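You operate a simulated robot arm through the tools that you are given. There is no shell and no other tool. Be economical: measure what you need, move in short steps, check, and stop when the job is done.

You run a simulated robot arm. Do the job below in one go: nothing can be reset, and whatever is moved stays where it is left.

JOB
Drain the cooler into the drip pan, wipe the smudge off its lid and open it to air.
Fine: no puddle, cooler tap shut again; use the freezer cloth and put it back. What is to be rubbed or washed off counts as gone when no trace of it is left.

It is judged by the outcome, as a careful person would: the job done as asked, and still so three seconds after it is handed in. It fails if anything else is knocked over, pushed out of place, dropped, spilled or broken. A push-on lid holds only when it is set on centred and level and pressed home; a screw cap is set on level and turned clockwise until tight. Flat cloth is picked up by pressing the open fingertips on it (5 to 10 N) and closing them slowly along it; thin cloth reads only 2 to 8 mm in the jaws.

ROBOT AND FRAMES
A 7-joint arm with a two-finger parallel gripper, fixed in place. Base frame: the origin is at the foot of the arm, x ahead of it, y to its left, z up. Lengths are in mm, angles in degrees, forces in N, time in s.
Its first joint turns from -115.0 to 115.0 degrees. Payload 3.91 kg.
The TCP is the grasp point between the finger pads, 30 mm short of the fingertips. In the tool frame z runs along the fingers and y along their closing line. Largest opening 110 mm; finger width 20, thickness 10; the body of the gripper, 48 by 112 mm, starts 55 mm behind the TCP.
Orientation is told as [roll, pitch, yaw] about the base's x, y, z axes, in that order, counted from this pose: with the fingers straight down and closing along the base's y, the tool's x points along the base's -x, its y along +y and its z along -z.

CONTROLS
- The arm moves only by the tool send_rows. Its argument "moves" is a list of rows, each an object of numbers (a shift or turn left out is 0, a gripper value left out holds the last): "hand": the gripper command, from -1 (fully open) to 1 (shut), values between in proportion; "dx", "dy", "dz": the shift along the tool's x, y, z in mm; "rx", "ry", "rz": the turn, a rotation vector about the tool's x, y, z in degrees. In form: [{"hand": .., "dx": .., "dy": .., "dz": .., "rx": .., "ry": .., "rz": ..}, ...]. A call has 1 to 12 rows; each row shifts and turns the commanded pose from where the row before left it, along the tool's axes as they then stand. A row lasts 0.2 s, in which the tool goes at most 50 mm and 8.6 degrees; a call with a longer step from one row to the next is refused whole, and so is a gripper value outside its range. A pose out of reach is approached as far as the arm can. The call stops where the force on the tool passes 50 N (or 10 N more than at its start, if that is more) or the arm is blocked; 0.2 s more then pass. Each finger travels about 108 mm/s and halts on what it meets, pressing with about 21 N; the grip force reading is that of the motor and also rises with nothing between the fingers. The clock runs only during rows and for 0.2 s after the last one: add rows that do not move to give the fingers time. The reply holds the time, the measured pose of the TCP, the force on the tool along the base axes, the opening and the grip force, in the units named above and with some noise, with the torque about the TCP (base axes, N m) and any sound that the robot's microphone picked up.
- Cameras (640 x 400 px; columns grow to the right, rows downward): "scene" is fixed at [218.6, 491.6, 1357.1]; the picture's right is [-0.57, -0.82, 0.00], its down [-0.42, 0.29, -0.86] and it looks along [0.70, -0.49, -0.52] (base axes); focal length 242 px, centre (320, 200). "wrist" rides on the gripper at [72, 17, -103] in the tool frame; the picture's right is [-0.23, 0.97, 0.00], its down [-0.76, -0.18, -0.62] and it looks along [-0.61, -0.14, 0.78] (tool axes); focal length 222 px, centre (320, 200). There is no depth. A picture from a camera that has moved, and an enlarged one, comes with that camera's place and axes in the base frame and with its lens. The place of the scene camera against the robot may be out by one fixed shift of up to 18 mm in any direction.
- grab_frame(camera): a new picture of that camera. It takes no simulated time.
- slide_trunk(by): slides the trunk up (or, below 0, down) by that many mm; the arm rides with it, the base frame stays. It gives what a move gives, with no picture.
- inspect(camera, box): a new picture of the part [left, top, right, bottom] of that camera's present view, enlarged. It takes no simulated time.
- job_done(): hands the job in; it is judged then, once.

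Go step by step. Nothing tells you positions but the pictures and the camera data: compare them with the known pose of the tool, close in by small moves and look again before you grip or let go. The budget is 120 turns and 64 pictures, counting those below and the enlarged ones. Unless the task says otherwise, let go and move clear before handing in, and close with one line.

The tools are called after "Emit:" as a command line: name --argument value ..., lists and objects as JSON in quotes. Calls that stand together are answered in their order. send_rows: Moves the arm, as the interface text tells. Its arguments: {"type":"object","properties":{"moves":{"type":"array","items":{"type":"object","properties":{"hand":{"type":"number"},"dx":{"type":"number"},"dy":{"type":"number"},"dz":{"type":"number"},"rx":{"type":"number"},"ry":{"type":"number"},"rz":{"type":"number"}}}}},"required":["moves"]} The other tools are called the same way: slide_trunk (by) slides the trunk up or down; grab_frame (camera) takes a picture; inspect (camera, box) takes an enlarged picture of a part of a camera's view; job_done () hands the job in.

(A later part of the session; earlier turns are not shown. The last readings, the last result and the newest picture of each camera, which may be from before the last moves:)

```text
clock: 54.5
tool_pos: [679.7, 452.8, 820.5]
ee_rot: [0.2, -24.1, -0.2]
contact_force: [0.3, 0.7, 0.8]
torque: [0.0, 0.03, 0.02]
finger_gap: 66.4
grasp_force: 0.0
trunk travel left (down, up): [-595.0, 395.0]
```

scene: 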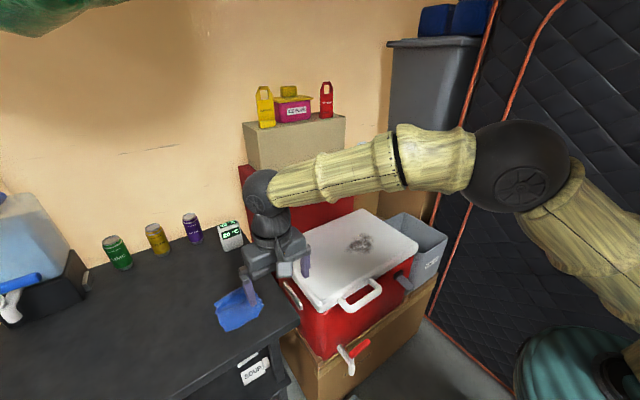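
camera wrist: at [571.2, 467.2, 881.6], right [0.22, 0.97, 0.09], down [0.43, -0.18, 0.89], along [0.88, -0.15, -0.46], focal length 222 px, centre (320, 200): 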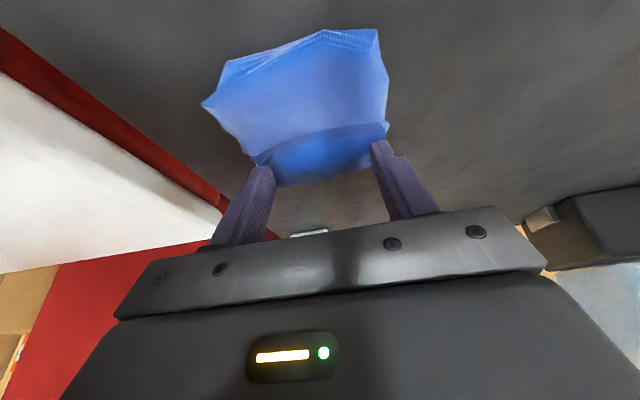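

It seems to slide along a fixed radius. I'll test by stepping clearly inward after a small lift.

Emit:
send_rows --moves '[{"dx": -4, "dz": -9}, {"dx": 22, "dz": -10}, {}]'

```text
clock: 55.3
tool_pos: [667.8, 465.3, 829.5]
ee_rot: [0.1, -24.0, -0.3]
contact_force: [0.4, 0.2, 0.9]
torque: [0.01, -0.02, 0.0]
finger_gap: 65.9
grasp_force: 0.0
out of reach, approached as far as the arm can: row 2
trunk travel left (down, up): [-595.0, 395.0]
```

There seems to be a joint limit tied to trunk height. I'll raise the hand 150 and lower the trunk 150 to change the geometry.

Emit:
send_rows --moves '[{"dx": -15.3, "dz": -34.3}, {"dx": -15.3, "dz": -34.3}, {"dx": -15.3, "dz": -34.3}, {"dx": -15.3, "dz": -34.3}, {}]'

Emit:
slide_trunk --by -130

Emit:
send_rows --moves '[{}]'

```text
clock: 56.5
tool_pos: [660.4, 453.2, 976.4]
ee_rot: [0.2, -24.2, -0.3]
contact_force: [0.2, -0.9, 0.3]
torque: [-0.01, 0.0, -0.01]
finger_gap: 66.2
grasp_force: 0.1
out of reach, approached as far as the arm can: row 3, 4
trunk travel left (down, up): [-595.0, 395.0]
```

```text
clock: 58.1
tool_pos: [660.5, 453.5, 844.2]
ee_rot: [0.2, -24.2, -0.3]
contact_force: [0.4, 0.2, 0.6]
torque: [-0.01, 0.02, -0.01]
finger_gap: 66.0
grasp_force: 0.0
trunk travel left (down, up): [-465.0, 525.0]
```

```text
clock: 58.5
tool_pos: [660.3, 453.9, 845.9]
ee_rot: [0.2, -24.1, -0.3]
contact_force: [-0.5, 0.5, -0.9]
torque: [-0.03, 0.01, 0.03]
finger_gap: 66.0
grasp_force: 0.0
trunk travel left (down, up): [-465.0, 525.0]
```

I'm now at (660,454,846). I'll shift slightly and creep down to contact.

Emit:
send_rows --moves '[{"dx": 1.3, "dz": 10.3, "dy": -2.5}, {"dx": 1.3, "dz": 10.3, "dy": -2.5}, {}]'

Emit:
send_rows --moves '[{"dx": 0.8, "dz": 1.8}, {}, {"dx": 0.8, "dz": 1.8}, {}]'

```text
clock: 59.3
tool_pos: [667.3, 449.0, 826.2]
ee_rot: [0.1, -24.0, -0.4]
contact_force: [-0.5, -0.4, 0.6]
torque: [-0.01, 0.03, 0.03]
finger_gap: 66.3
grasp_force: 0.1
trunk travel left (down, up): [-465.0, 525.0]
```

```text
clock: 60.3
tool_pos: [667.3, 447.9, 822.5]
ee_rot: [0.1, -24.0, -0.3]
contact_force: [0.6, 0.1, 0.8]
torque: [-0.02, -0.01, 0.02]
finger_gap: 66.0
grasp_force: 0.1
trunk travel left (down, up): [-465.0, 525.0]
```

Motion is accurate again. I'll continue creeping down.

Emit:
send_rows --moves '[{"dx": 0.8, "dz": 1.8}, {}, {"dx": 0.8, "dz": 1.8}, {}]'

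Emit:
inspect --camera "wrist" --box '[180, 20, 440, 220]'

```text
clock: 61.3
tool_pos: [667.3, 449.3, 817.3]
ee_rot: [0.2, -24.0, -0.3]
contact_force: [-0.2, 0.4, -0.4]
torque: [0.0, -0.03, 0.04]
finger_gap: 66.2
grasp_force: 0.0
trunk travel left (down, up): [-465.0, 525.0]
```

```text
2.00 times, centred on (310, 120) of wrist
camera zoom: at [560.6, 465.2, 882.1], right [0.21, 0.97, 0.09], down [0.44, -0.18, 0.88], along [0.87, -0.14, -0.47], focal length 444 px, centre (340, 360)
```

zoom: 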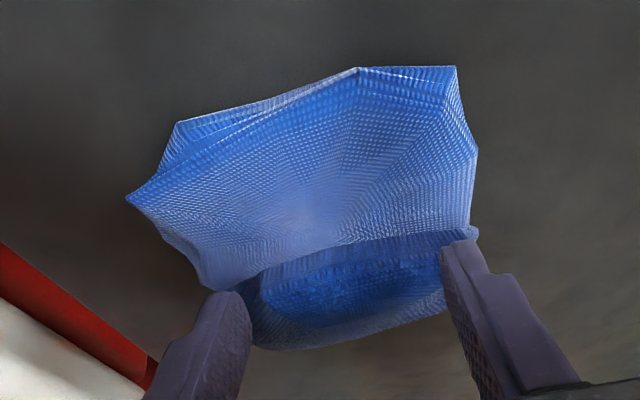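

I haven't touched yet; the surface is lower than the fold. I'll continue down with a small forward shift.

Emit:
send_rows --moves '[{"dx": -3, "dz": 6.4}, {}, {"dx": 1.6, "dz": 3.6}, {}]'

Emit:
send_rows --moves '[{"dx": 0.8, "dz": 1.8}, {}]'

Emit:
send_rows --moves '[{"dx": 0.8, "dz": 1.8}, {}]'

```text
clock: 62.3
tool_pos: [671.7, 448.2, 814.8]
ee_rot: [0.5, -24.5, -0.4]
contact_force: [-0.6, 2.1, 19.2]
torque: [0.8, -0.31, 0.1]
finger_gap: 67.2
grasp_force: 1.3
trunk travel left (down, up): [-465.0, 525.0]
```

```text
clock: 62.9
tool_pos: [670.7, 447.8, 813.1]
ee_rot: [0.6, -24.6, -0.4]
contact_force: [1.5, 4.1, 29.6]
torque: [1.25, -0.55, 0.02]
finger_gap: 68.0
grasp_force: 2.4
trunk travel left (down, up): [-465.0, 525.0]
```

```text
clock: 63.5
tool_pos: [671.7, 447.7, 813.6]
ee_rot: [0.6, -24.7, -0.4]
contact_force: [2.5, 3.5, 32.4]
torque: [1.35, -0.63, 0.01]
finger_gap: 67.8
grasp_force: 1.5
trunk travel left (down, up): [-465.0, 525.0]
```

The left finger is pressing on the raised fold at the far side. I'll lift, move 22 mm nearer to the flatter part, and re-approach.

Emit:
send_rows --moves '[{"dx": -7, "dz": -16}, {"dx": 20, "dz": -9, "dy": -2}, {}]'

Emit:
send_rows --moves '[{"dx": 4, "dz": 9}, {}]'

Emit:
send_rows --moves '[{"dx": 1.6, "dz": 3.6}, {}]'

```text
clock: 64.3
tool_pos: [661.2, 456.8, 824.3]
ee_rot: [-0.1, -24.0, -0.3]
contact_force: [-0.2, 0.4, -0.7]
torque: [0.01, 0.01, 0.02]
finger_gap: 65.9
grasp_force: 0.0
out of reach, approached as far as the arm can: row 2
trunk travel left (down, up): [-465.0, 525.0]
```

```text
clock: 64.9
tool_pos: [660.7, 457.5, 816.5]
ee_rot: [0.1, -24.0, -0.4]
contact_force: [0.1, 0.1, 0.2]
torque: [0.01, 0.01, -0.01]
finger_gap: 65.9
grasp_force: 0.1
trunk travel left (down, up): [-465.0, 525.0]
```

```text
clock: 65.5
tool_pos: [661.4, 456.7, 813.6]
ee_rot: [0.2, -24.0, -0.3]
contact_force: [0.1, -0.1, 1.0]
torque: [-0.01, -0.02, 0.05]
finger_gap: 66.2
grasp_force: 0.1
trunk travel left (down, up): [-465.0, 525.0]
```

Reach inward is limited at this pitch, so I'll lift and reduce pitch to −16.

Emit:
send_rows --moves '[{"dx": -6, "dz": -14}, {"ry": 8}, {}]'

Emit:
inspect --camera "wrist" --box '[160, 60, 460, 240]'

```text
clock: 66.3
tool_pos: [648.1, 434.6, 824.4]
ee_rot: [0.1, -15.9, -0.2]
contact_force: [0.3, -0.4, 0.1]
torque: [-0.01, 0.01, 0.02]
finger_gap: 66.1
grasp_force: 0.0
out of reach, approached as far as the arm can: row 2
trunk travel left (down, up): [-465.0, 525.0]
```

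```text
2.13 times, centred on (310, 150) of wrist
camera zoom: at [551.3, 450.4, 905.0], right [0.22, 0.97, 0.06], down [0.56, -0.18, 0.81], along [0.8, -0.14, -0.59], focal length 474 px, centre (341, 307)
```

zoom: 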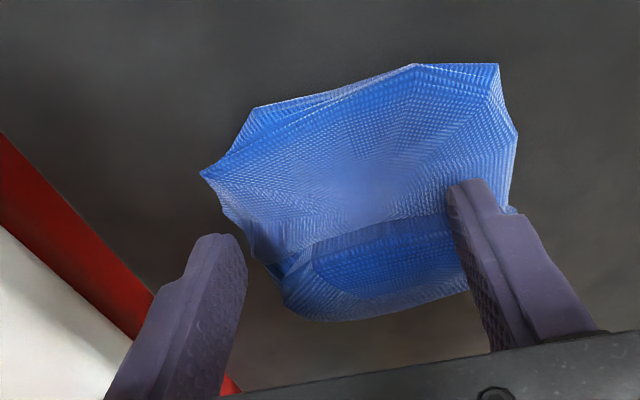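

The reach looks limited because the wrist sits well above the shoulder. I'll raise the trunk 200 and lower the hand the same amount, staying over the cloth.

Emit:
slide_trunk --by 220

Emit:
send_rows --moves '[{"dx": 11.6, "dz": 40.4}, {"dx": 11.6, "dz": 40.4}, {"dx": 11.6, "dz": 40.4}, {"dx": 11.6, "dz": 40.4}, {"dx": 11.6, "dz": 40.4}, {}]'

Emit:
send_rows --moves '[{"dx": -4.8, "dz": 1.4, "dy": 5}, {}]'

```text
clock: 68.6
tool_pos: [648.9, 435.8, 1045.6]
ee_rot: [0.0, -16.0, -0.3]
contact_force: [0.5, -0.2, 0.8]
torque: [-0.01, 0.0, -0.01]
finger_gap: 66.0
grasp_force: 0.0
trunk travel left (down, up): [-685.0, 305.0]
```

```text
clock: 70.0
tool_pos: [659.2, 442.1, 835.9]
ee_rot: [0.1, -16.0, -0.3]
contact_force: [0.5, -0.3, 0.1]
torque: [0.0, 0.0, 0.01]
finger_gap: 65.9
grasp_force: 0.0
out of reach, approached as far as the arm can: row 1, 2, 3
trunk travel left (down, up): [-685.0, 305.0]
```

```text
clock: 70.6
tool_pos: [657.7, 444.0, 835.9]
ee_rot: [0.1, -16.0, -0.2]
contact_force: [0.1, -0.9, 0.8]
torque: [0.01, 0.01, 0.0]
finger_gap: 66.3
grasp_force: 0.0
out of reach, approached as far as the arm can: row 1
trunk travel left (down, up): [-685.0, 305.0]
```

I'm now over (658,444). I'll step down carefully.

Emit:
send_rows --moves '[{"dx": 5, "dz": 17.3}, {}]'

Emit:
send_rows --moves '[{"dx": 1.7, "dz": 5.8}, {}]'

Emit:
send_rows --moves '[{"dx": 0.8, "dz": 2.9}, {}]'

```text
clock: 71.2
tool_pos: [656.4, 442.9, 818.2]
ee_rot: [0.2, -16.1, -0.2]
contact_force: [0.3, 0.7, -0.2]
torque: [-0.01, 0.02, -0.01]
finger_gap: 65.9
grasp_force: 0.1
trunk travel left (down, up): [-685.0, 305.0]
```

```text
clock: 71.8
tool_pos: [656.4, 442.1, 813.1]
ee_rot: [0.1, -16.1, -0.3]
contact_force: [0.4, 0.7, 0.2]
torque: [-0.02, 0.0, -0.03]
finger_gap: 66.1
grasp_force: 0.0
trunk travel left (down, up): [-685.0, 305.0]
```

```text
clock: 72.4
tool_pos: [656.4, 442.4, 810.5]
ee_rot: [0.0, -16.0, -0.3]
contact_force: [-0.2, 0.7, -0.1]
torque: [0.0, 0.0, -0.03]
finger_gap: 65.9
grasp_force: 0.0
trunk travel left (down, up): [-685.0, 305.0]
```

Emit:
send_rows --moves '[{"dx": 0.8, "dz": 2.9}, {}]'

Emit:
send_rows --moves '[{"dx": 0.5, "dz": 1.9}, {}]'

Emit:
grab_frame --camera "wrist"

```text
clock: 73.0
tool_pos: [655.7, 442.6, 807.9]
ee_rot: [0.1, -16.0, -0.2]
contact_force: [-0.4, -0.3, 0.2]
torque: [-0.03, 0.03, -0.03]
finger_gap: 66.1
grasp_force: 0.1
trunk travel left (down, up): [-685.0, 305.0]
```

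```text
clock: 73.6
tool_pos: [656.6, 441.4, 806.0]
ee_rot: [0.1, -16.1, -0.3]
contact_force: [1.0, 0.3, 0.8]
torque: [0.02, 0.01, 0.0]
finger_gap: 66.4
grasp_force: 0.0
trunk travel left (down, up): [-685.0, 305.0]
```

```text
20 pictures are left
camera wrist: at [559.7, 457.5, 884.8], right [0.22, 0.97, 0.06], down [0.56, -0.18, 0.81], along [0.8, -0.14, -0.58], focal length 222 px, centre (320, 200)
```

wrist: 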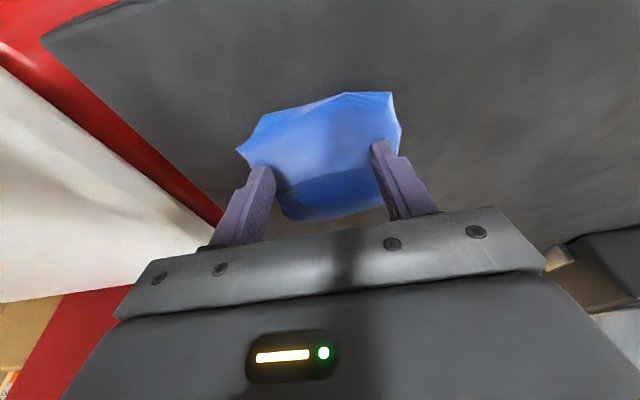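

I'm still slightly above it, with both tips inside the cloth outline. I'll continue down.

Emit:
send_rows --moves '[{"hand": -0.1, "dx": 0.8, "dz": 2.9}, {}]'

Emit:
send_rows --moves '[{"dx": 0.5, "dz": 1.9}, {}]'

Emit:
send_rows --moves '[{"dx": 0.5, "dz": 1.9}, {}]'

```text
clock: 74.2
tool_pos: [655.2, 441.7, 801.7]
ee_rot: [0.0, -16.0, -0.2]
contact_force: [1.5, 0.3, 0.0]
torque: [-0.01, 0.02, -0.02]
finger_gap: 60.5
grasp_force: 0.2
trunk travel left (down, up): [-685.0, 305.0]
```

```text
clock: 74.8
tool_pos: [655.8, 442.4, 802.1]
ee_rot: [0.1, -16.0, -0.2]
contact_force: [0.9, -0.2, 0.5]
torque: [0.0, 0.02, -0.03]
finger_gap: 60.3
grasp_force: 0.1
trunk travel left (down, up): [-685.0, 305.0]
```

```text
clock: 75.4
tool_pos: [656.1, 442.0, 802.2]
ee_rot: [0.1, -16.0, -0.3]
contact_force: [0.5, -0.4, -0.6]
torque: [-0.02, -0.04, 0.05]
finger_gap: 60.5
grasp_force: 0.1
out of reach, approached as far as the arm can: row 1
trunk travel left (down, up): [-685.0, 305.0]
```

The arm is at its lower limit here, so I'll use the trunk to go down in small slides.

Emit:
slide_trunk --by -4

Emit:
slide_trunk --by -3

Emit:
slide_trunk --by -3

```text
clock: 76.0
tool_pos: [655.2, 441.9, 797.2]
ee_rot: [0.1, -16.0, -0.2]
contact_force: [0.1, 0.2, 0.6]
torque: [-0.04, 0.03, 0.0]
finger_gap: 60.5
grasp_force: 0.2
trunk travel left (down, up): [-681.0, 309.0]
```

```text
clock: 76.5
tool_pos: [655.0, 441.1, 794.7]
ee_rot: [0.2, -16.1, -0.2]
contact_force: [-0.4, 0.3, 2.0]
torque: [-0.06, 0.01, 0.03]
finger_gap: 60.4
grasp_force: 0.0
trunk travel left (down, up): [-678.0, 312.0]
```

```text
clock: 77.0
tool_pos: [655.3, 441.8, 794.7]
ee_rot: [0.2, -16.3, -0.2]
contact_force: [-0.1, -0.7, 12.8]
torque: [-0.18, 0.06, -0.03]
finger_gap: 60.0
grasp_force: 0.0
trunk travel left (down, up): [-675.0, 315.0]
```

Contact is even at 12.8 N. I'll ease off 1 mm, then close slowly.

Emit:
slide_trunk --by 1

Emit:
send_rows --moves '[{"hand": 0}, {"hand": 0.1}, {"hand": 0.2}, {"hand": 0.3}, {"hand": 0.4}, {"hand": 0.5}, {"hand": 0.6}, {"hand": 0.7}, {"hand": 0.8}, {"hand": 0.9}, {"hand": 1}, {}]'

Emit:
grab_frame --camera "wrist"

```text
clock: 77.5
tool_pos: [656.5, 441.6, 793.6]
ee_rot: [0.2, -16.2, -0.4]
contact_force: [2.3, 2.0, 15.1]
torque: [-0.11, -0.09, 0.05]
finger_gap: 60.4
grasp_force: 0.0
trunk travel left (down, up): [-676.0, 314.0]
```

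```text
clock: 80.1
tool_pos: [654.9, 441.0, 794.3]
ee_rot: [0.3, -16.1, -0.3]
contact_force: [0.6, 1.0, 17.5]
torque: [0.03, 0.05, 0.02]
finger_gap: 0.2
grasp_force: 21.3
trunk travel left (down, up): [-676.0, 314.0]
```

```text
19 pictures are left
camera wrist: at [557.5, 456.8, 872.8], right [0.22, 0.97, 0.07], down [0.56, -0.18, 0.81], along [0.8, -0.14, -0.58], focal length 222 px, centre (320, 200)
```

wrist: 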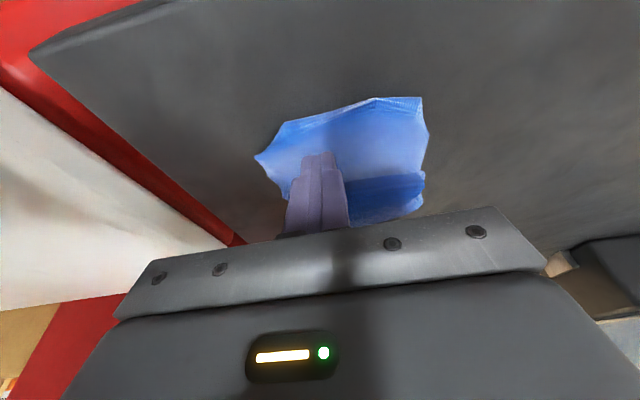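

It slipped, and the force was too high. I'll lift, open narrower, shift 8 mm left, then press at 5–10 N and close slower.

Emit:
slide_trunk --by 6

Emit:
send_rows --moves '[{"hand": 0.05, "dy": 8}, {}, {}]'

Emit:
slide_trunk --by -3

Emit:
slide_trunk --by -2

```text
clock: 80.7
tool_pos: [655.3, 440.2, 795.4]
ee_rot: [-0.1, -15.8, -0.3]
contact_force: [-0.9, 0.6, 0.1]
torque: [-0.01, 0.02, 0.0]
finger_gap: 0.0
grasp_force: 21.4
trunk travel left (down, up): [-682.0, 308.0]
```

```text
clock: 81.5
tool_pos: [651.9, 446.1, 798.1]
ee_rot: [0.0, -15.9, -0.3]
contact_force: [-0.2, -0.7, -1.7]
torque: [0.02, 0.01, -0.02]
finger_gap: 52.4
grasp_force: 0.1
out of reach, approached as far as the arm can: row 1
trunk travel left (down, up): [-682.0, 308.0]
```

```text
clock: 82.0
tool_pos: [652.5, 445.8, 796.3]
ee_rot: [0.1, -16.0, -0.4]
contact_force: [-0.8, 0.4, -0.1]
torque: [-0.03, 0.01, 0.01]
finger_gap: 52.3
grasp_force: 0.0
trunk travel left (down, up): [-679.0, 311.0]
```

```text
clock: 82.5
tool_pos: [651.6, 445.5, 795.1]
ee_rot: [0.1, -16.2, -0.3]
contact_force: [-0.2, -0.6, 3.7]
torque: [-0.04, 0.03, 0.01]
finger_gap: 52.4
grasp_force: 0.1
trunk travel left (down, up): [-677.0, 313.0]
```

Emit:
slide_trunk --by -0.7

Emit:
send_rows --moves '[{"hand": 0.09}, {"hand": 0.13}, {"hand": 0.17}, {"hand": 0.21}, {"hand": 0.25}, {"hand": 0.29}, {"hand": 0.33}, {"hand": 0.37}, {"hand": 0.41}, {"hand": 0.45}]'

Emit:
inspect --camera "wrist" --box '[220, 70, 460, 230]'

```text
clock: 83.0
tool_pos: [652.2, 445.1, 794.5]
ee_rot: [0.2, -16.1, -0.4]
contact_force: [0.8, -0.3, 8.2]
torque: [-0.04, 0.0, 0.0]
finger_gap: 52.3
grasp_force: 0.0
trunk travel left (down, up): [-676.0, 314.0]
```

```text
clock: 85.2
tool_pos: [650.6, 445.1, 794.0]
ee_rot: [0.2, -16.1, -0.2]
contact_force: [0.9, -2.0, 13.2]
torque: [-0.09, -0.02, -0.01]
finger_gap: 35.0
grasp_force: 4.9
trunk travel left (down, up): [-676.0, 314.0]
```

```text
2.50 times, centred on (340, 150) of wrist
camera zoom: at [554.1, 461.0, 873.0], right [0.22, 0.97, 0.07], down [0.56, -0.18, 0.81], along [0.8, -0.14, -0.58], focal length 555 px, centre (270, 325)
```

zoom: 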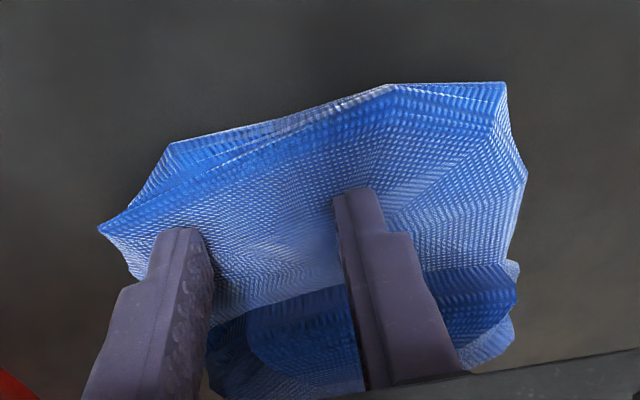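

The fingers are on the cloth and pulling it, so I'll keep closing slowly.

Emit:
send_rows --moves '[{"hand": 0.49}, {"hand": 0.53}, {"hand": 0.57}, {"hand": 0.61}, {"hand": 0.65}, {"hand": 0.69}, {"hand": 0.73}, {"hand": 0.77}, {"hand": 0.81}, {"hand": 0.85}, {"hand": 0.9}, {"hand": 0.95}]'

Emit:
send_rows --moves '[{"hand": 1}, {}]'

```text
clock: 87.8
tool_pos: [651.4, 445.2, 793.1]
ee_rot: [0.0, -16.0, -0.4]
contact_force: [-0.7, -1.4, 14.4]
torque: [-0.08, 0.02, -0.02]
finger_gap: 7.7
grasp_force: 4.7
trunk travel left (down, up): [-676.0, 314.0]
```

```text
clock: 88.4
tool_pos: [650.8, 445.5, 795.3]
ee_rot: [0.1, -16.1, -0.3]
contact_force: [0.2, -0.5, 14.2]
torque: [-0.04, 0.01, 0.0]
finger_gap: 0.0
grasp_force: 21.2
trunk travel left (down, up): [-676.0, 314.0]
```

Emit:
inspect --camera "wrist" --box '[220, 70, 460, 230]'

```text
2.50 times, centred on (340, 150) of wrist
camera zoom: at [553.9, 461.1, 873.0], right [0.22, 0.97, 0.07], down [0.56, -0.18, 0.81], along [0.8, -0.14, -0.58], focal length 555 px, centre (270, 325)
```

zoom: 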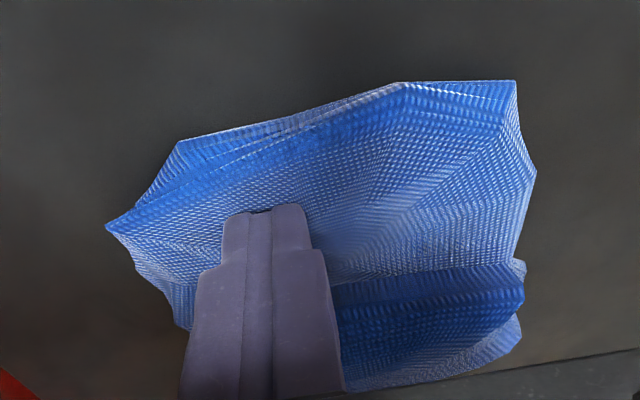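

The cloth still hasn't bunched: the press rose to 14 N and I was off-centre. I'll lift, tilt 4° more for reach, centre 12 mm left, and retry at a lighter press.

Emit:
slide_trunk --by 8

Emit:
send_rows --moves '[{"hand": 0.1, "ry": -4}, {"dy": 10}, {}, {}]'

Emit:
slide_trunk --by -4

Emit:
slide_trunk --by -2

```text
clock: 89.0
tool_pos: [650.1, 445.8, 800.0]
ee_rot: [0.0, -15.9, -0.1]
contact_force: [0.2, 0.2, 0.0]
torque: [0.0, -0.02, -0.01]
finger_gap: 0.0
grasp_force: 20.4
trunk travel left (down, up): [-684.0, 306.0]
```

```text
clock: 90.0
tool_pos: [651.1, 456.9, 799.8]
ee_rot: [0.2, -20.0, -0.3]
contact_force: [0.3, -0.2, 0.0]
torque: [-0.02, 0.0, -0.02]
finger_gap: 49.5
grasp_force: 0.0
trunk travel left (down, up): [-684.0, 306.0]
```

```text
clock: 90.5
tool_pos: [652.4, 455.9, 796.4]
ee_rot: [0.2, -20.0, -0.3]
contact_force: [-0.9, 0.3, 0.0]
torque: [-0.01, -0.03, -0.01]
finger_gap: 49.4
grasp_force: 0.0
trunk travel left (down, up): [-680.0, 310.0]
```

```text
clock: 91.0
tool_pos: [651.9, 456.3, 794.9]
ee_rot: [0.3, -20.0, -0.3]
contact_force: [0.3, -0.2, -0.2]
torque: [0.0, 0.02, 0.0]
finger_gap: 49.6
grasp_force: 0.0
trunk travel left (down, up): [-678.0, 312.0]
```

Emit:
send_rows --moves '[{"dx": -7.5, "dz": 2.7}, {}]'

Emit:
slide_trunk --by -1

Emit:
inspect --camera "wrist" --box '[220, 70, 460, 230]'

```text
clock: 91.6
tool_pos: [656.2, 452.3, 795.8]
ee_rot: [0.1, -20.0, -0.1]
contact_force: [0.0, -0.5, 0.1]
torque: [-0.03, 0.01, -0.01]
finger_gap: 49.7
grasp_force: 0.1
out of reach, approached as far as the arm can: row 1
trunk travel left (down, up): [-678.0, 312.0]
```

```text
clock: 92.1
tool_pos: [656.4, 452.7, 794.6]
ee_rot: [0.1, -20.1, -0.3]
contact_force: [0.0, -0.2, 1.9]
torque: [-0.02, 0.02, -0.01]
finger_gap: 49.2
grasp_force: 0.1
trunk travel left (down, up): [-677.0, 313.0]
```

```text
2.50 times, centred on (340, 150) of wrist
camera zoom: at [554.0, 469.0, 866.4], right [0.22, 0.97, 0.08], down [0.5, -0.18, 0.85], along [0.84, -0.14, -0.53], focal length 555 px, centre (270, 325)
```

zoom: 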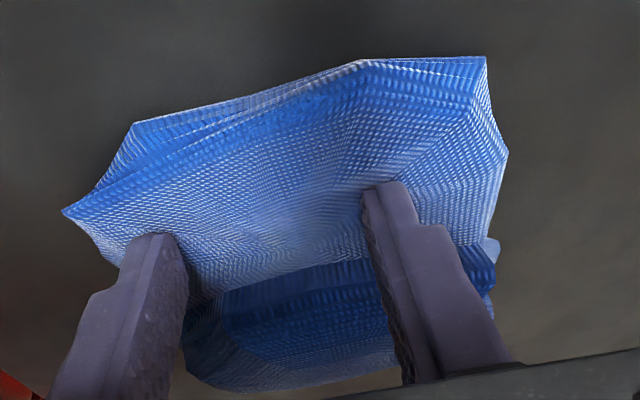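

It's well centred and just touching. I'll press slightly more and close slowly in stages.

Emit:
slide_trunk --by -0.6

Emit:
send_rows --moves '[{"hand": 0.14}, {"hand": 0.18}, {"hand": 0.22}, {"hand": 0.26}, {"hand": 0.3}, {"hand": 0.34}]'

```text
clock: 92.6
tool_pos: [655.3, 453.9, 794.9]
ee_rot: [0.2, -20.1, -0.3]
contact_force: [0.7, 0.7, 5.2]
torque: [-0.04, 0.0, -0.01]
finger_gap: 50.0
grasp_force: 0.2
trunk travel left (down, up): [-677.0, 313.0]
```

```text
clock: 94.0
tool_pos: [655.5, 452.7, 793.8]
ee_rot: [0.1, -20.0, -0.3]
contact_force: [0.0, -1.2, 7.3]
torque: [-0.07, -0.06, -0.01]
finger_gap: 38.8
grasp_force: 2.5
trunk travel left (down, up): [-677.0, 313.0]
```

Emit:
send_rows --moves '[{"hand": 0.38}, {"hand": 0.42}, {"hand": 0.46}, {"hand": 0.5}, {"hand": 0.54}, {"hand": 0.58}]'

Emit:
inspect --camera "wrist" --box '[220, 70, 460, 230]'

```text
clock: 95.4
tool_pos: [655.3, 452.4, 793.8]
ee_rot: [0.1, -20.1, -0.3]
contact_force: [-0.1, -1.0, 9.5]
torque: [-0.07, -0.04, 0.02]
finger_gap: 25.6
grasp_force: 2.7
trunk travel left (down, up): [-677.0, 313.0]
```

```text
2.50 times, centred on (340, 150) of wrist
camera zoom: at [553.5, 468.7, 866.1], right [0.22, 0.97, 0.08], down [0.5, -0.18, 0.85], along [0.84, -0.14, -0.53], focal length 555 px, centre (270, 325)
```

zoom: 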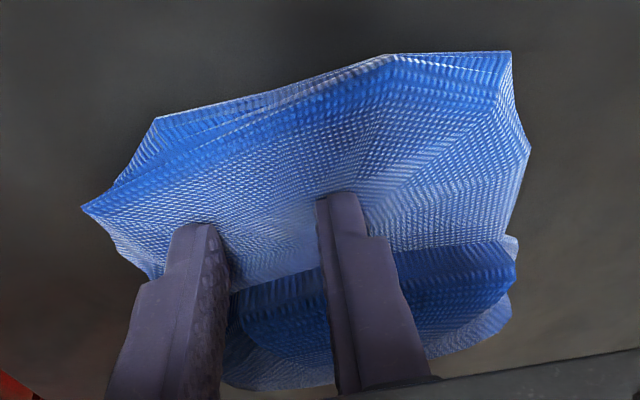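

Emit:
slide_trunk --by 0.5

Emit:
send_rows --moves '[{"hand": 0.62}, {"hand": 0.66}, {"hand": 0.7}, {"hand": 0.74}, {"hand": 0.78}, {"hand": 0.82}, {"hand": 0.86}, {"hand": 0.9}, {"hand": 0.94}, {"hand": 0.97}, {"hand": 1}]'

```text
clock: 95.9
tool_pos: [655.9, 454.0, 794.5]
ee_rot: [0.1, -20.0, -0.3]
contact_force: [0.3, -1.0, 6.8]
torque: [-0.04, -0.03, -0.04]
finger_gap: 25.2
grasp_force: 2.8
trunk travel left (down, up): [-677.0, 313.0]
```

```text
clock: 98.3
tool_pos: [655.1, 452.9, 794.3]
ee_rot: [0.2, -20.1, -0.3]
contact_force: [0.1, 0.1, 4.9]
torque: [-0.01, 0.0, 0.01]
finger_gap: 0.1
grasp_force: 20.8
trunk travel left (down, up): [-677.0, 313.0]
```

The cloth slides rather than bunches at this stretched, tilted pose. I'll press with closed fingertips and drag it toward me, where the tool can work nearly vertical.

Emit:
slide_trunk --by 6

Emit:
send_rows --moves '[{"ry": 4}, {"dx": 4}, {}]'

Emit:
slide_trunk --by -5

Emit:
slide_trunk --by -2

```text
clock: 98.9
tool_pos: [656.0, 453.3, 798.6]
ee_rot: [0.0, -20.1, -0.1]
contact_force: [0.9, 0.5, 0.2]
torque: [0.04, 0.05, 0.0]
finger_gap: 0.1
grasp_force: 20.9
trunk travel left (down, up): [-683.0, 307.0]
```

```text
clock: 99.7
tool_pos: [644.6, 447.0, 800.0]
ee_rot: [0.0, -15.9, -0.1]
contact_force: [0.4, -0.3, 0.5]
torque: [0.0, -0.03, 0.0]
finger_gap: 0.1
grasp_force: 21.3
out of reach, approached as far as the arm can: row 1
trunk travel left (down, up): [-683.0, 307.0]
```

```text
clock: 100.2
tool_pos: [644.8, 447.2, 795.0]
ee_rot: [0.1, -16.0, -0.1]
contact_force: [-0.9, 0.5, 0.4]
torque: [0.03, 0.05, -0.01]
finger_gap: 0.1
grasp_force: 20.8
trunk travel left (down, up): [-678.0, 312.0]
```

```text
clock: 100.8
tool_pos: [643.7, 447.6, 794.4]
ee_rot: [0.1, -16.1, -0.2]
contact_force: [-0.9, 0.0, 4.6]
torque: [0.0, 0.0, -0.02]
finger_gap: 0.2
grasp_force: 20.8
trunk travel left (down, up): [-676.0, 314.0]
```

Emit:
slide_trunk --by -1.5

Emit:
send_rows --moves '[{"dx": 6, "dz": -1.7, "dy": -3}, {"dx": 6, "dz": -1.7, "dy": -3}, {"dx": 6, "dz": -1.7, "dy": -3}, {"dx": 6, "dz": -1.7, "dy": -3}, {"dx": 6, "dz": -1.7, "dy": -3}]'

Emit:
grab_frame --camera "wrist"

```text
clock: 101.3
tool_pos: [643.9, 447.6, 794.2]
ee_rot: [0.2, -16.3, -0.4]
contact_force: [-0.5, -0.1, 11.2]
torque: [0.02, 0.02, -0.03]
finger_gap: 0.0
grasp_force: 20.9
trunk travel left (down, up): [-675.0, 315.0]
```

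```text
clock: 102.5
tool_pos: [614.4, 432.2, 793.7]
ee_rot: [0.2, -16.1, -0.3]
contact_force: [5.0, 3.0, 16.7]
torque: [0.11, -0.12, -0.01]
finger_gap: 0.0
grasp_force: 21.1
trunk travel left (down, up): [-675.0, 315.0]
```

```text
14 pictures are left
camera wrist: at [516.3, 448.1, 872.7], right [0.22, 0.97, 0.07], down [0.56, -0.18, 0.81], along [0.8, -0.14, -0.58], focal length 222 px, centre (320, 200)
```

wrist: 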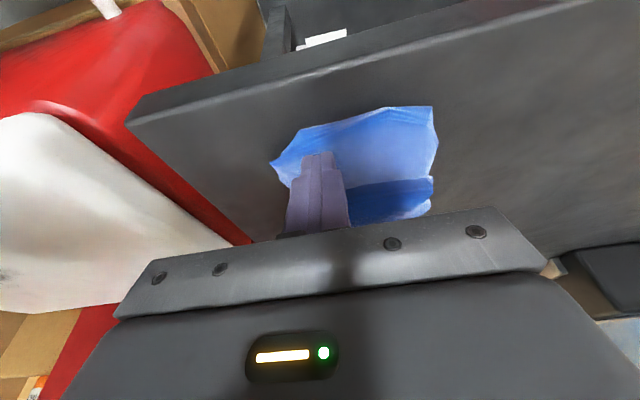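

The cloth drags well. I'll bring it a little further, mostly to the right.

Emit:
send_rows --moves '[{"dx": 3, "dz": -0.9, "dy": -7}, {"dx": 3, "dz": -0.9, "dy": -7}, {"dx": 3, "dz": -0.9, "dy": -7}, {"dx": 3, "dz": -0.9, "dy": -7}, {"dx": 3, "dz": -0.9, "dy": -7}]'

Emit:
slide_trunk --by 30

Emit:
send_rows --moves '[{"hand": -0.3, "ry": 8}, {"ry": 8}, {"dx": -25}, {"dy": 20}, {}]'

Emit:
grab_frame --camera "wrist"

```text
clock: 103.7
tool_pos: [597.7, 398.3, 793.8]
ee_rot: [0.3, -16.2, -0.3]
contact_force: [3.7, 6.4, 21.1]
torque: [0.2, -0.08, -0.01]
finger_gap: 0.0
grasp_force: 21.1
trunk travel left (down, up): [-675.0, 315.0]
```

```text
clock: 104.4
tool_pos: [597.7, 398.0, 822.0]
ee_rot: [0.0, -15.8, -0.2]
contact_force: [0.2, 0.5, -0.2]
torque: [-0.01, 0.0, -0.04]
finger_gap: 0.3
grasp_force: 21.2
trunk travel left (down, up): [-705.0, 285.0]
```

```text
clock: 105.6
tool_pos: [618.2, 416.2, 823.0]
ee_rot: [-0.1, 0.1, -0.2]
contact_force: [-0.5, -0.4, -0.8]
torque: [0.03, -0.01, 0.0]
finger_gap: 71.4
grasp_force: 0.1
out of reach, approached as far as the arm can: row 4
trunk travel left (down, up): [-705.0, 285.0]
```

```text
13 pictures are left
camera wrist: at [547.2, 431.6, 926.4], right [0.23, 0.97, 0.0], down [0.76, -0.18, 0.62], along [0.61, -0.14, -0.78], focal length 222 px, centre (320, 200)
```

wrist: 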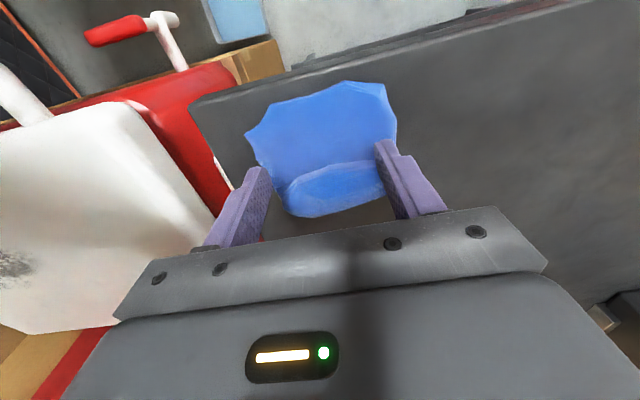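

The tool is now vertical over the cloth, whose centre is about (630,418). I'll go down on it to a light press with level tips.

Emit:
send_rows --moves '[{"hand": -0.1, "dx": -3}, {}]'

Emit:
slide_trunk --by -26

Emit:
slide_trunk --by -2

Emit:
slide_trunk --by -1.5

```text
clock: 106.2
tool_pos: [621.1, 414.9, 823.9]
ee_rot: [0.2, 0.0, -0.3]
contact_force: [-0.3, 1.1, 0.2]
torque: [0.01, 0.0, 0.0]
finger_gap: 60.5
grasp_force: 0.2
trunk travel left (down, up): [-705.0, 285.0]
```

```text
clock: 106.9
tool_pos: [622.4, 414.9, 797.5]
ee_rot: [0.2, 0.0, -0.3]
contact_force: [0.5, 0.4, 1.0]
torque: [-0.02, 0.02, 0.01]
finger_gap: 60.3
grasp_force: 0.2
trunk travel left (down, up): [-679.0, 311.0]
```

```text
clock: 107.5
tool_pos: [621.4, 415.1, 794.7]
ee_rot: [0.0, 0.0, -0.2]
contact_force: [0.2, 0.2, -0.2]
torque: [0.01, -0.01, -0.02]
finger_gap: 60.4
grasp_force: 0.2
trunk travel left (down, up): [-677.0, 313.0]
```

```text
clock: 108.0
tool_pos: [622.5, 416.2, 794.6]
ee_rot: [0.1, 0.0, -0.1]
contact_force: [0.1, 0.2, 2.1]
torque: [0.0, 0.01, -0.01]
finger_gap: 60.7
grasp_force: 0.0
trunk travel left (down, up): [-675.0, 315.0]
```

Emit:
slide_trunk --by -0.8

Emit:
send_rows --moves '[{"hand": -0.06}, {"hand": -0.02}, {"hand": 0.02}, {"hand": 0.06}, {"hand": 0.1}, {"hand": 0.14}, {"hand": 0.18}, {"hand": 0.22}, {"hand": 0.26}, {"hand": 0.3}]'

Emit:
inspect --camera "wrist" --box '[220, 70, 460, 230]'

```text
clock: 108.5
tool_pos: [620.8, 415.5, 792.5]
ee_rot: [0.1, 0.1, -0.3]
contact_force: [-0.4, 0.2, 0.9]
torque: [0.0, 0.01, -0.01]
finger_gap: 60.6
grasp_force: 0.1
trunk travel left (down, up): [-674.0, 316.0]
```

```text
clock: 110.7
tool_pos: [621.3, 415.3, 793.9]
ee_rot: [0.0, 0.0, -0.2]
contact_force: [0.3, 0.1, 0.5]
torque: [0.04, -0.04, 0.03]
finger_gap: 38.7
grasp_force: 0.0
trunk travel left (down, up): [-674.0, 316.0]
```

```text
2.50 times, centred on (340, 150) of wrist
camera zoom: at [550.4, 430.7, 896.0], right [0.23, 0.97, 0.0], down [0.76, -0.18, 0.62], along [0.61, -0.14, -0.78], focal length 555 px, centre (270, 325)
```

zoom: 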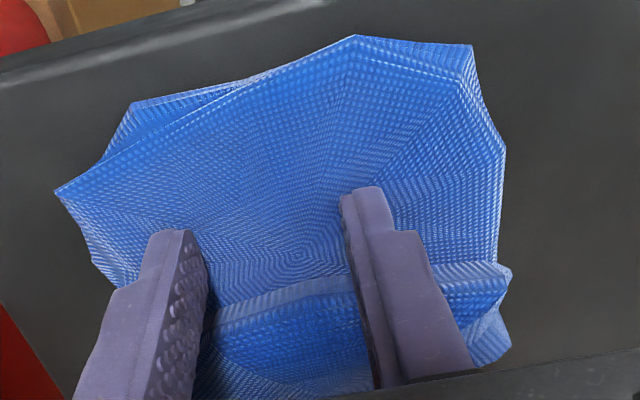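

Fingers straddle the cloth centre; the press is too light. I'll go down until 5–10 N.

Emit:
slide_trunk --by -1.5

Emit:
slide_trunk --by -1

```text
clock: 111.2
tool_pos: [621.1, 415.5, 793.4]
ee_rot: [0.1, -0.1, -0.2]
contact_force: [0.2, -0.4, 6.6]
torque: [-0.1, 0.0, 0.0]
finger_gap: 38.5
grasp_force: 0.1
trunk travel left (down, up): [-673.0, 317.0]
```

```text
clock: 111.7
tool_pos: [621.0, 415.4, 792.7]
ee_rot: [0.2, -0.2, -0.2]
contact_force: [1.3, 0.2, 14.0]
torque: [-0.15, -0.01, 0.0]
finger_gap: 38.4
grasp_force: 0.2
trunk travel left (down, up): [-672.0, 318.0]
```

Emit:
slide_trunk --by 0.7

Emit:
send_rows --moves '[{"rx": 0.5, "hand": 0.32}, {"hand": 0.35}, {"hand": 0.38}, {"hand": 0.41}, {"hand": 0.44}, {"hand": 0.47}, {"hand": 0.5}, {"hand": 0.53}]'

Emit:
send_rows --moves '[{"hand": 0.56}, {"hand": 0.59}, {"hand": 0.62}, {"hand": 0.65}, {"hand": 0.68}, {"hand": 0.71}, {"hand": 0.74}, {"hand": 0.77}]'

Emit:
send_rows --moves '[{"hand": 0.8}, {"hand": 0.83}, {"hand": 0.86}, {"hand": 0.89}, {"hand": 0.92}, {"hand": 0.95}, {"hand": 0.98}, {"hand": 1}, {}]'

```text
clock: 112.2
tool_pos: [622.9, 414.5, 792.8]
ee_rot: [0.1, -0.2, -0.1]
contact_force: [2.6, 1.8, 14.9]
torque: [-0.02, -0.07, 0.01]
finger_gap: 38.7
grasp_force: 0.0
trunk travel left (down, up): [-673.0, 317.0]
```

```text
clock: 114.0
tool_pos: [618.9, 413.3, 791.7]
ee_rot: [-0.3, -0.3, -0.1]
contact_force: [2.0, 6.8, 22.2]
torque: [0.41, -0.03, 0.03]
finger_gap: 32.2
grasp_force: 6.3
trunk travel left (down, up): [-673.0, 317.0]
```

```text
clock: 115.8
tool_pos: [620.6, 414.3, 793.2]
ee_rot: [-0.3, -0.3, -0.2]
contact_force: [-0.8, 5.7, 23.0]
torque: [0.33, 0.05, 0.02]
finger_gap: 21.4
grasp_force: 9.0
trunk travel left (down, up): [-673.0, 317.0]
```

```text
clock: 117.8
tool_pos: [619.3, 412.9, 791.9]
ee_rot: [-0.4, -0.3, -0.2]
contact_force: [-0.1, 1.9, 22.1]
torque: [0.06, -0.01, -0.02]
finger_gap: 0.0
grasp_force: 21.6
trunk travel left (down, up): [-673.0, 317.0]
```

Emit:
inspect --camera "wrist" --box '[220, 70, 460, 230]'

```text
2.50 times, centred on (340, 150) of wrist
camera zoom: at [548.7, 430.4, 895.2], right [0.23, 0.97, 0.0], down [0.76, -0.18, 0.63], along [0.61, -0.15, -0.78], focal length 555 px, centre (270, 325)
```

zoom: 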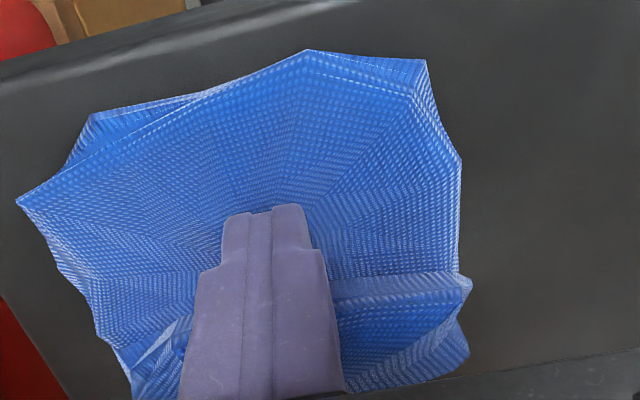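

The right finger dragged the cloth: it behaves like a stiff crumple with a raised fold running along y at x≈636. I'll drag it slightly closer, then turn the jaws 90° to pinch that fold.

Emit:
send_rows --moves '[{"dx": 3, "dy": -6}, {"dx": 3, "dy": -6}, {"dx": 3, "dy": -6}, {"dx": 3, "dy": -6}, {"dx": 3, "dy": -6}, {}]'

Emit:
slide_trunk --by 40

Emit:
send_rows --moves '[{"hand": -0.1, "rz": -8}, {"rz": -8}, {"rz": -8}, {"rz": -8}, {"rz": -8}, {"rz": -8}, {"rz": -8}, {"rz": -8}, {"rz": -8}, {"rz": -8}, {"rz": -8}, {}]'

Emit:
grab_frame --camera "wrist"

```text
clock: 119.2
tool_pos: [606.4, 384.7, 792.9]
ee_rot: [-0.2, -0.3, -0.2]
contact_force: [5.2, 6.2, 20.9]
torque: [0.2, -0.16, 0.12]
finger_gap: 0.0
grasp_force: 20.9
trunk travel left (down, up): [-673.0, 317.0]
```

```text
clock: 120.0
tool_pos: [604.9, 386.4, 830.0]
ee_rot: [-0.5, 0.1, -0.2]
contact_force: [-0.1, -0.5, -0.6]
torque: [0.04, -0.01, -0.01]
finger_gap: 0.0
grasp_force: 21.1
trunk travel left (down, up): [-713.0, 277.0]
```

```text
clock: 122.6
tool_pos: [605.9, 386.1, 831.4]
ee_rot: [0.0, 0.4, 87.9]
contact_force: [-0.5, 0.5, 1.3]
torque: [0.0, 0.0, -0.01]
finger_gap: 60.7
grasp_force: 0.0
trunk travel left (down, up): [-713.0, 277.0]
```

```text
10 pictures are left
camera wrist: at [587.5, 313.9, 933.9], right [-0.96, 0.26, 0.0], down [0.21, 0.76, 0.62], along [0.16, 0.6, -0.79], focal length 222 px, centre (320, 200)
```

wrist: 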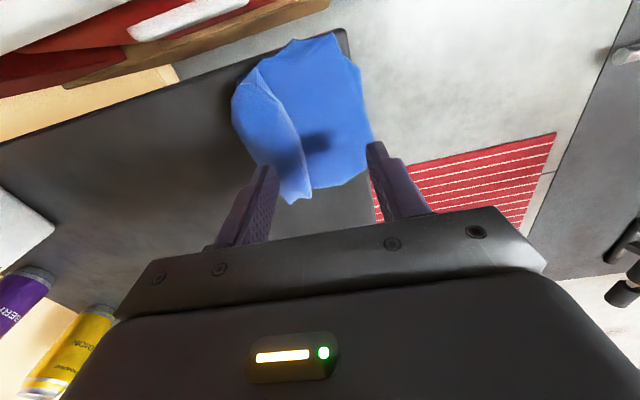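

The fold is a flap about x 623–660, y 345–415. I'll centre the jaws on x≈640, go down beside it to just above the flat layer, and close.

Emit:
send_rows --moves '[{"dy": -17, "rz": -2}, {"dy": -17, "dx": 4}, {}]'

Emit:
slide_trunk --by -33

Emit:
slide_trunk --by -3

```text
clock: 123.4
tool_pos: [639.0, 380.0, 829.5]
ee_rot: [0.0, 0.5, 89.7]
contact_force: [0.6, -0.6, 0.5]
torque: [0.02, -0.01, 0.03]
finger_gap: 60.5
grasp_force: 0.0
trunk travel left (down, up): [-713.0, 277.0]
```

```text
clock: 124.2
tool_pos: [639.3, 379.8, 796.8]
ee_rot: [0.0, 0.3, 89.7]
contact_force: [0.4, 0.8, 0.6]
torque: [0.05, 0.0, 0.03]
finger_gap: 60.7
grasp_force: 0.0
trunk travel left (down, up): [-680.0, 310.0]
```

```text
clock: 124.7
tool_pos: [639.8, 380.5, 793.1]
ee_rot: [0.0, 0.4, 89.8]
contact_force: [-0.8, 0.4, -0.4]
torque: [-0.02, -0.01, 0.02]
finger_gap: 60.6
grasp_force: 0.2
trunk travel left (down, up): [-677.0, 313.0]
```

Emit:
send_rows --moves '[{"dz": 1}, {}]'

Emit:
send_rows --moves '[{"hand": -0.04}, {"hand": 0.02}, {"hand": 0.08}, {"hand": 0.14}, {"hand": 0.2}, {"hand": 0.26}, {"hand": 0.32}, {"hand": 0.38}, {"hand": 0.44}, {"hand": 0.5}]'

Emit:
send_rows --moves '[{"hand": 0.56}, {"hand": 0.62}, {"hand": 0.68}, {"hand": 0.74}, {"hand": 0.8}, {"hand": 0.86}, {"hand": 0.92}, {"hand": 1}, {}]'

```text
clock: 125.3
tool_pos: [638.4, 380.8, 792.7]
ee_rot: [-0.2, 0.5, 89.8]
contact_force: [-0.7, -0.2, 4.2]
torque: [0.02, 0.11, 0.03]
finger_gap: 60.6
grasp_force: 0.5
trunk travel left (down, up): [-677.0, 313.0]
```

```text
clock: 127.5
tool_pos: [638.6, 379.3, 793.2]
ee_rot: [-0.1, 0.4, 89.8]
contact_force: [3.6, -2.6, 9.5]
torque: [0.08, 0.2, 0.05]
finger_gap: 35.2
grasp_force: 7.4
trunk travel left (down, up): [-677.0, 313.0]
```

```text
clock: 129.5
tool_pos: [638.4, 380.6, 792.7]
ee_rot: [-0.1, 0.4, 89.8]
contact_force: [-3.2, 3.2, 8.6]
torque: [0.16, 0.18, 0.1]
finger_gap: 33.5
grasp_force: 20.9
trunk travel left (down, up): [-677.0, 313.0]
```

The jaws hold at 33.5 mm with full grip, so the flap is grasped. I'll lift and check.

Emit:
slide_trunk --by 80

Emit:
grab_frame --camera "wrist"

```text
clock: 130.7
tool_pos: [639.2, 379.9, 871.9]
ee_rot: [0.0, 0.3, 89.8]
contact_force: [-0.3, 0.1, -1.4]
torque: [0.04, -0.01, 0.0]
finger_gap: 33.5
grasp_force: 20.9
trunk travel left (down, up): [-757.0, 233.0]
```

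```text
9 pictures are left
camera wrist: at [622.9, 307.9, 975.4], right [-0.97, 0.23, 0.0], down [0.18, 0.77, 0.62], along [0.14, 0.6, -0.79], focal length 222 px, centre (320, 200)
```

wrist: 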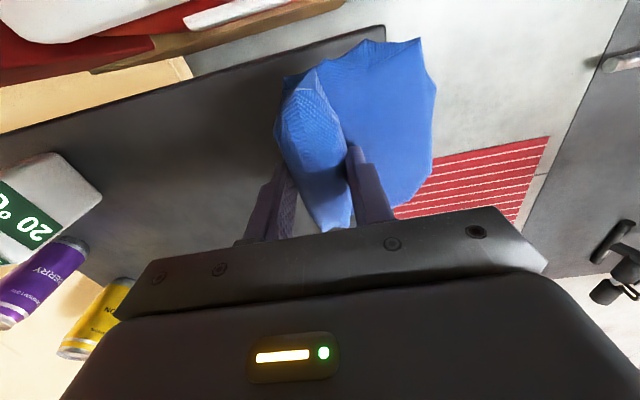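

The cloth is in hand. I'll carry it over the lid, where the smudge centre is about (672,8) and the lid top is near z 770.

Emit:
send_rows --moves '[{"dx": 45, "dy": -3}, {"dx": 45, "dy": -3}, {"dx": 45, "dy": -3}, {"dx": 45, "dy": -3}, {"dx": 45, "dy": -3}, {"dx": 45, "dy": -3}, {"dx": 45, "dy": -3}, {"dx": 45, "dy": -3}, {"dx": 10, "dy": -9}, {"dz": 20}, {"dz": 20}, {}]'

Emit:
grab_frame --camera "scene"

```text
clock: 133.3
tool_pos: [671.2, 10.9, 835.8]
ee_rot: [0.0, 0.4, 89.7]
contact_force: [0.3, 0.4, -0.4]
torque: [0.01, -0.03, 0.0]
finger_gap: 33.1
grasp_force: 21.0
trunk travel left (down, up): [-757.0, 233.0]
```

```text
8 pictures are left
```

scene: 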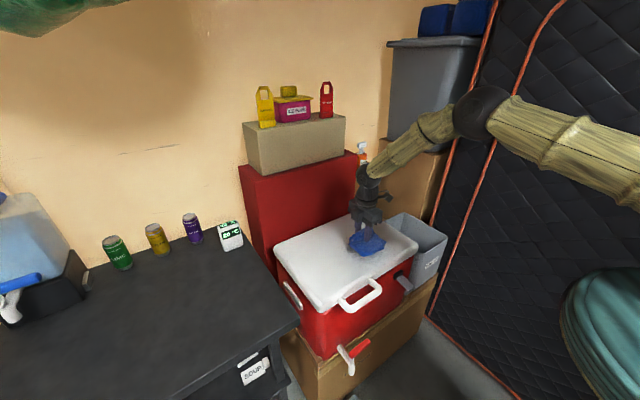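

The cloth is right above the smudge. I'll descend to a light press.

Emit:
send_rows --moves '[{"dz": 6}, {"dz": 6}, {"dz": 4}, {}]'

Emit:
send_rows --moves '[{"dz": 4}, {}]'

Emit:
send_rows --moves '[{"dz": 3}, {}]'

```text
clock: 134.3
tool_pos: [670.8, 9.9, 818.6]
ee_rot: [0.1, 0.4, 89.8]
contact_force: [-1.2, -0.2, -0.7]
torque: [-0.02, -0.01, -0.05]
finger_gap: 33.0
grasp_force: 20.9
trunk travel left (down, up): [-757.0, 233.0]
```

```text
clock: 134.9
tool_pos: [668.8, 10.2, 813.2]
ee_rot: [0.0, 0.4, 89.9]
contact_force: [-1.3, 0.5, 2.8]
torque: [0.12, 0.1, 0.04]
finger_gap: 33.4
grasp_force: 20.8
trunk travel left (down, up): [-757.0, 233.0]
```

```text
clock: 135.5
tool_pos: [669.9, 9.1, 814.2]
ee_rot: [-0.2, 0.3, 89.8]
contact_force: [-3.3, 1.4, 18.3]
torque: [0.07, 0.42, 0.08]
finger_gap: 33.3
grasp_force: 21.1
trunk travel left (down, up): [-757.0, 233.0]
```

Contact is at 18 N; I'll ease slightly and rub in stripes across the smudge.

Emit:
send_rows --moves '[{"dz": -0.7}, {"dx": 20}, {"dx": 20}, {"dx": 20}, {"dy": -17}, {"dy": -17}, {"dx": -20}, {"dx": -20}, {"dx": -20}, {"dx": -20}, {"dx": -20}, {"dx": -20}]'

Emit:
send_rows --moves '[{"dy": 15}, {"dy": 15}, {"dx": 20}, {"dx": 20}, {"dx": 20}, {"dx": 20}, {"dx": 20}, {"dx": 20}, {"dy": 17}, {"dy": 17}]'

Emit:
send_rows --moves '[{"dx": -20}, {"dx": -20}, {"dx": -20}, {"dx": -20}, {"dx": -20}, {"dx": -20}, {"dy": -17}, {"dx": 20}, {"dx": 20}, {"dx": 20}, {"dx": 20}, {"dx": 20}]'

```text
clock: 138.1
tool_pos: [703.0, 69.0, 813.5]
ee_rot: [-0.3, 0.5, 89.8]
contact_force: [-0.4, -7.9, 23.4]
torque: [-0.43, 0.44, 0.29]
finger_gap: 33.4
grasp_force: 21.5
trunk travel left (down, up): [-757.0, 233.0]
```

```text
clock: 140.3
tool_pos: [641.3, -50.5, 813.2]
ee_rot: [-0.1, 0.5, 89.7]
contact_force: [9.0, -1.6, 24.6]
torque: [0.04, 0.22, 0.07]
finger_gap: 33.3
grasp_force: 20.5
trunk travel left (down, up): [-757.0, 233.0]
```

```text
clock: 142.9
tool_pos: [656.2, -32.8, 815.3]
ee_rot: [0.0, 0.4, 89.7]
contact_force: [0.4, 0.3, 5.7]
torque: [0.3, 0.04, -0.02]
finger_gap: 33.5
grasp_force: 21.0
trunk travel left (down, up): [-757.0, 233.0]
```

I'll lift and move toward the table, then check the lid.

Emit:
send_rows --moves '[{"dz": -30}, {"dz": -20}, {"dx": -45}, {"dx": -45}, {"dx": -45}, {"dx": -45}, {"dx": -45}, {"dx": -30}]'

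Emit:
inspect --camera "scene" --box '[260, 200, 430, 310]'

```text
clock: 144.7
tool_pos: [656.8, 224.3, 859.3]
ee_rot: [0.1, 0.5, 89.8]
contact_force: [0.5, 0.6, -0.3]
torque: [-0.01, -0.01, 0.0]
finger_gap: 33.2
grasp_force: 21.3
trunk travel left (down, up): [-757.0, 233.0]
```

```text
3.64 times, centred on (345, 255) of scene
camera zoom: at [218.6, 491.6, 1357.1], right [-0.57, -0.82, 0.0], down [-0.42, 0.29, -0.86], along [0.7, -0.49, -0.52], focal length 881 px, centre (229, 0)
```

zoom: 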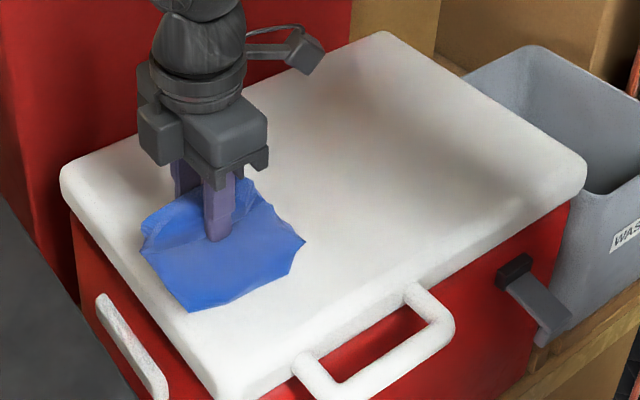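

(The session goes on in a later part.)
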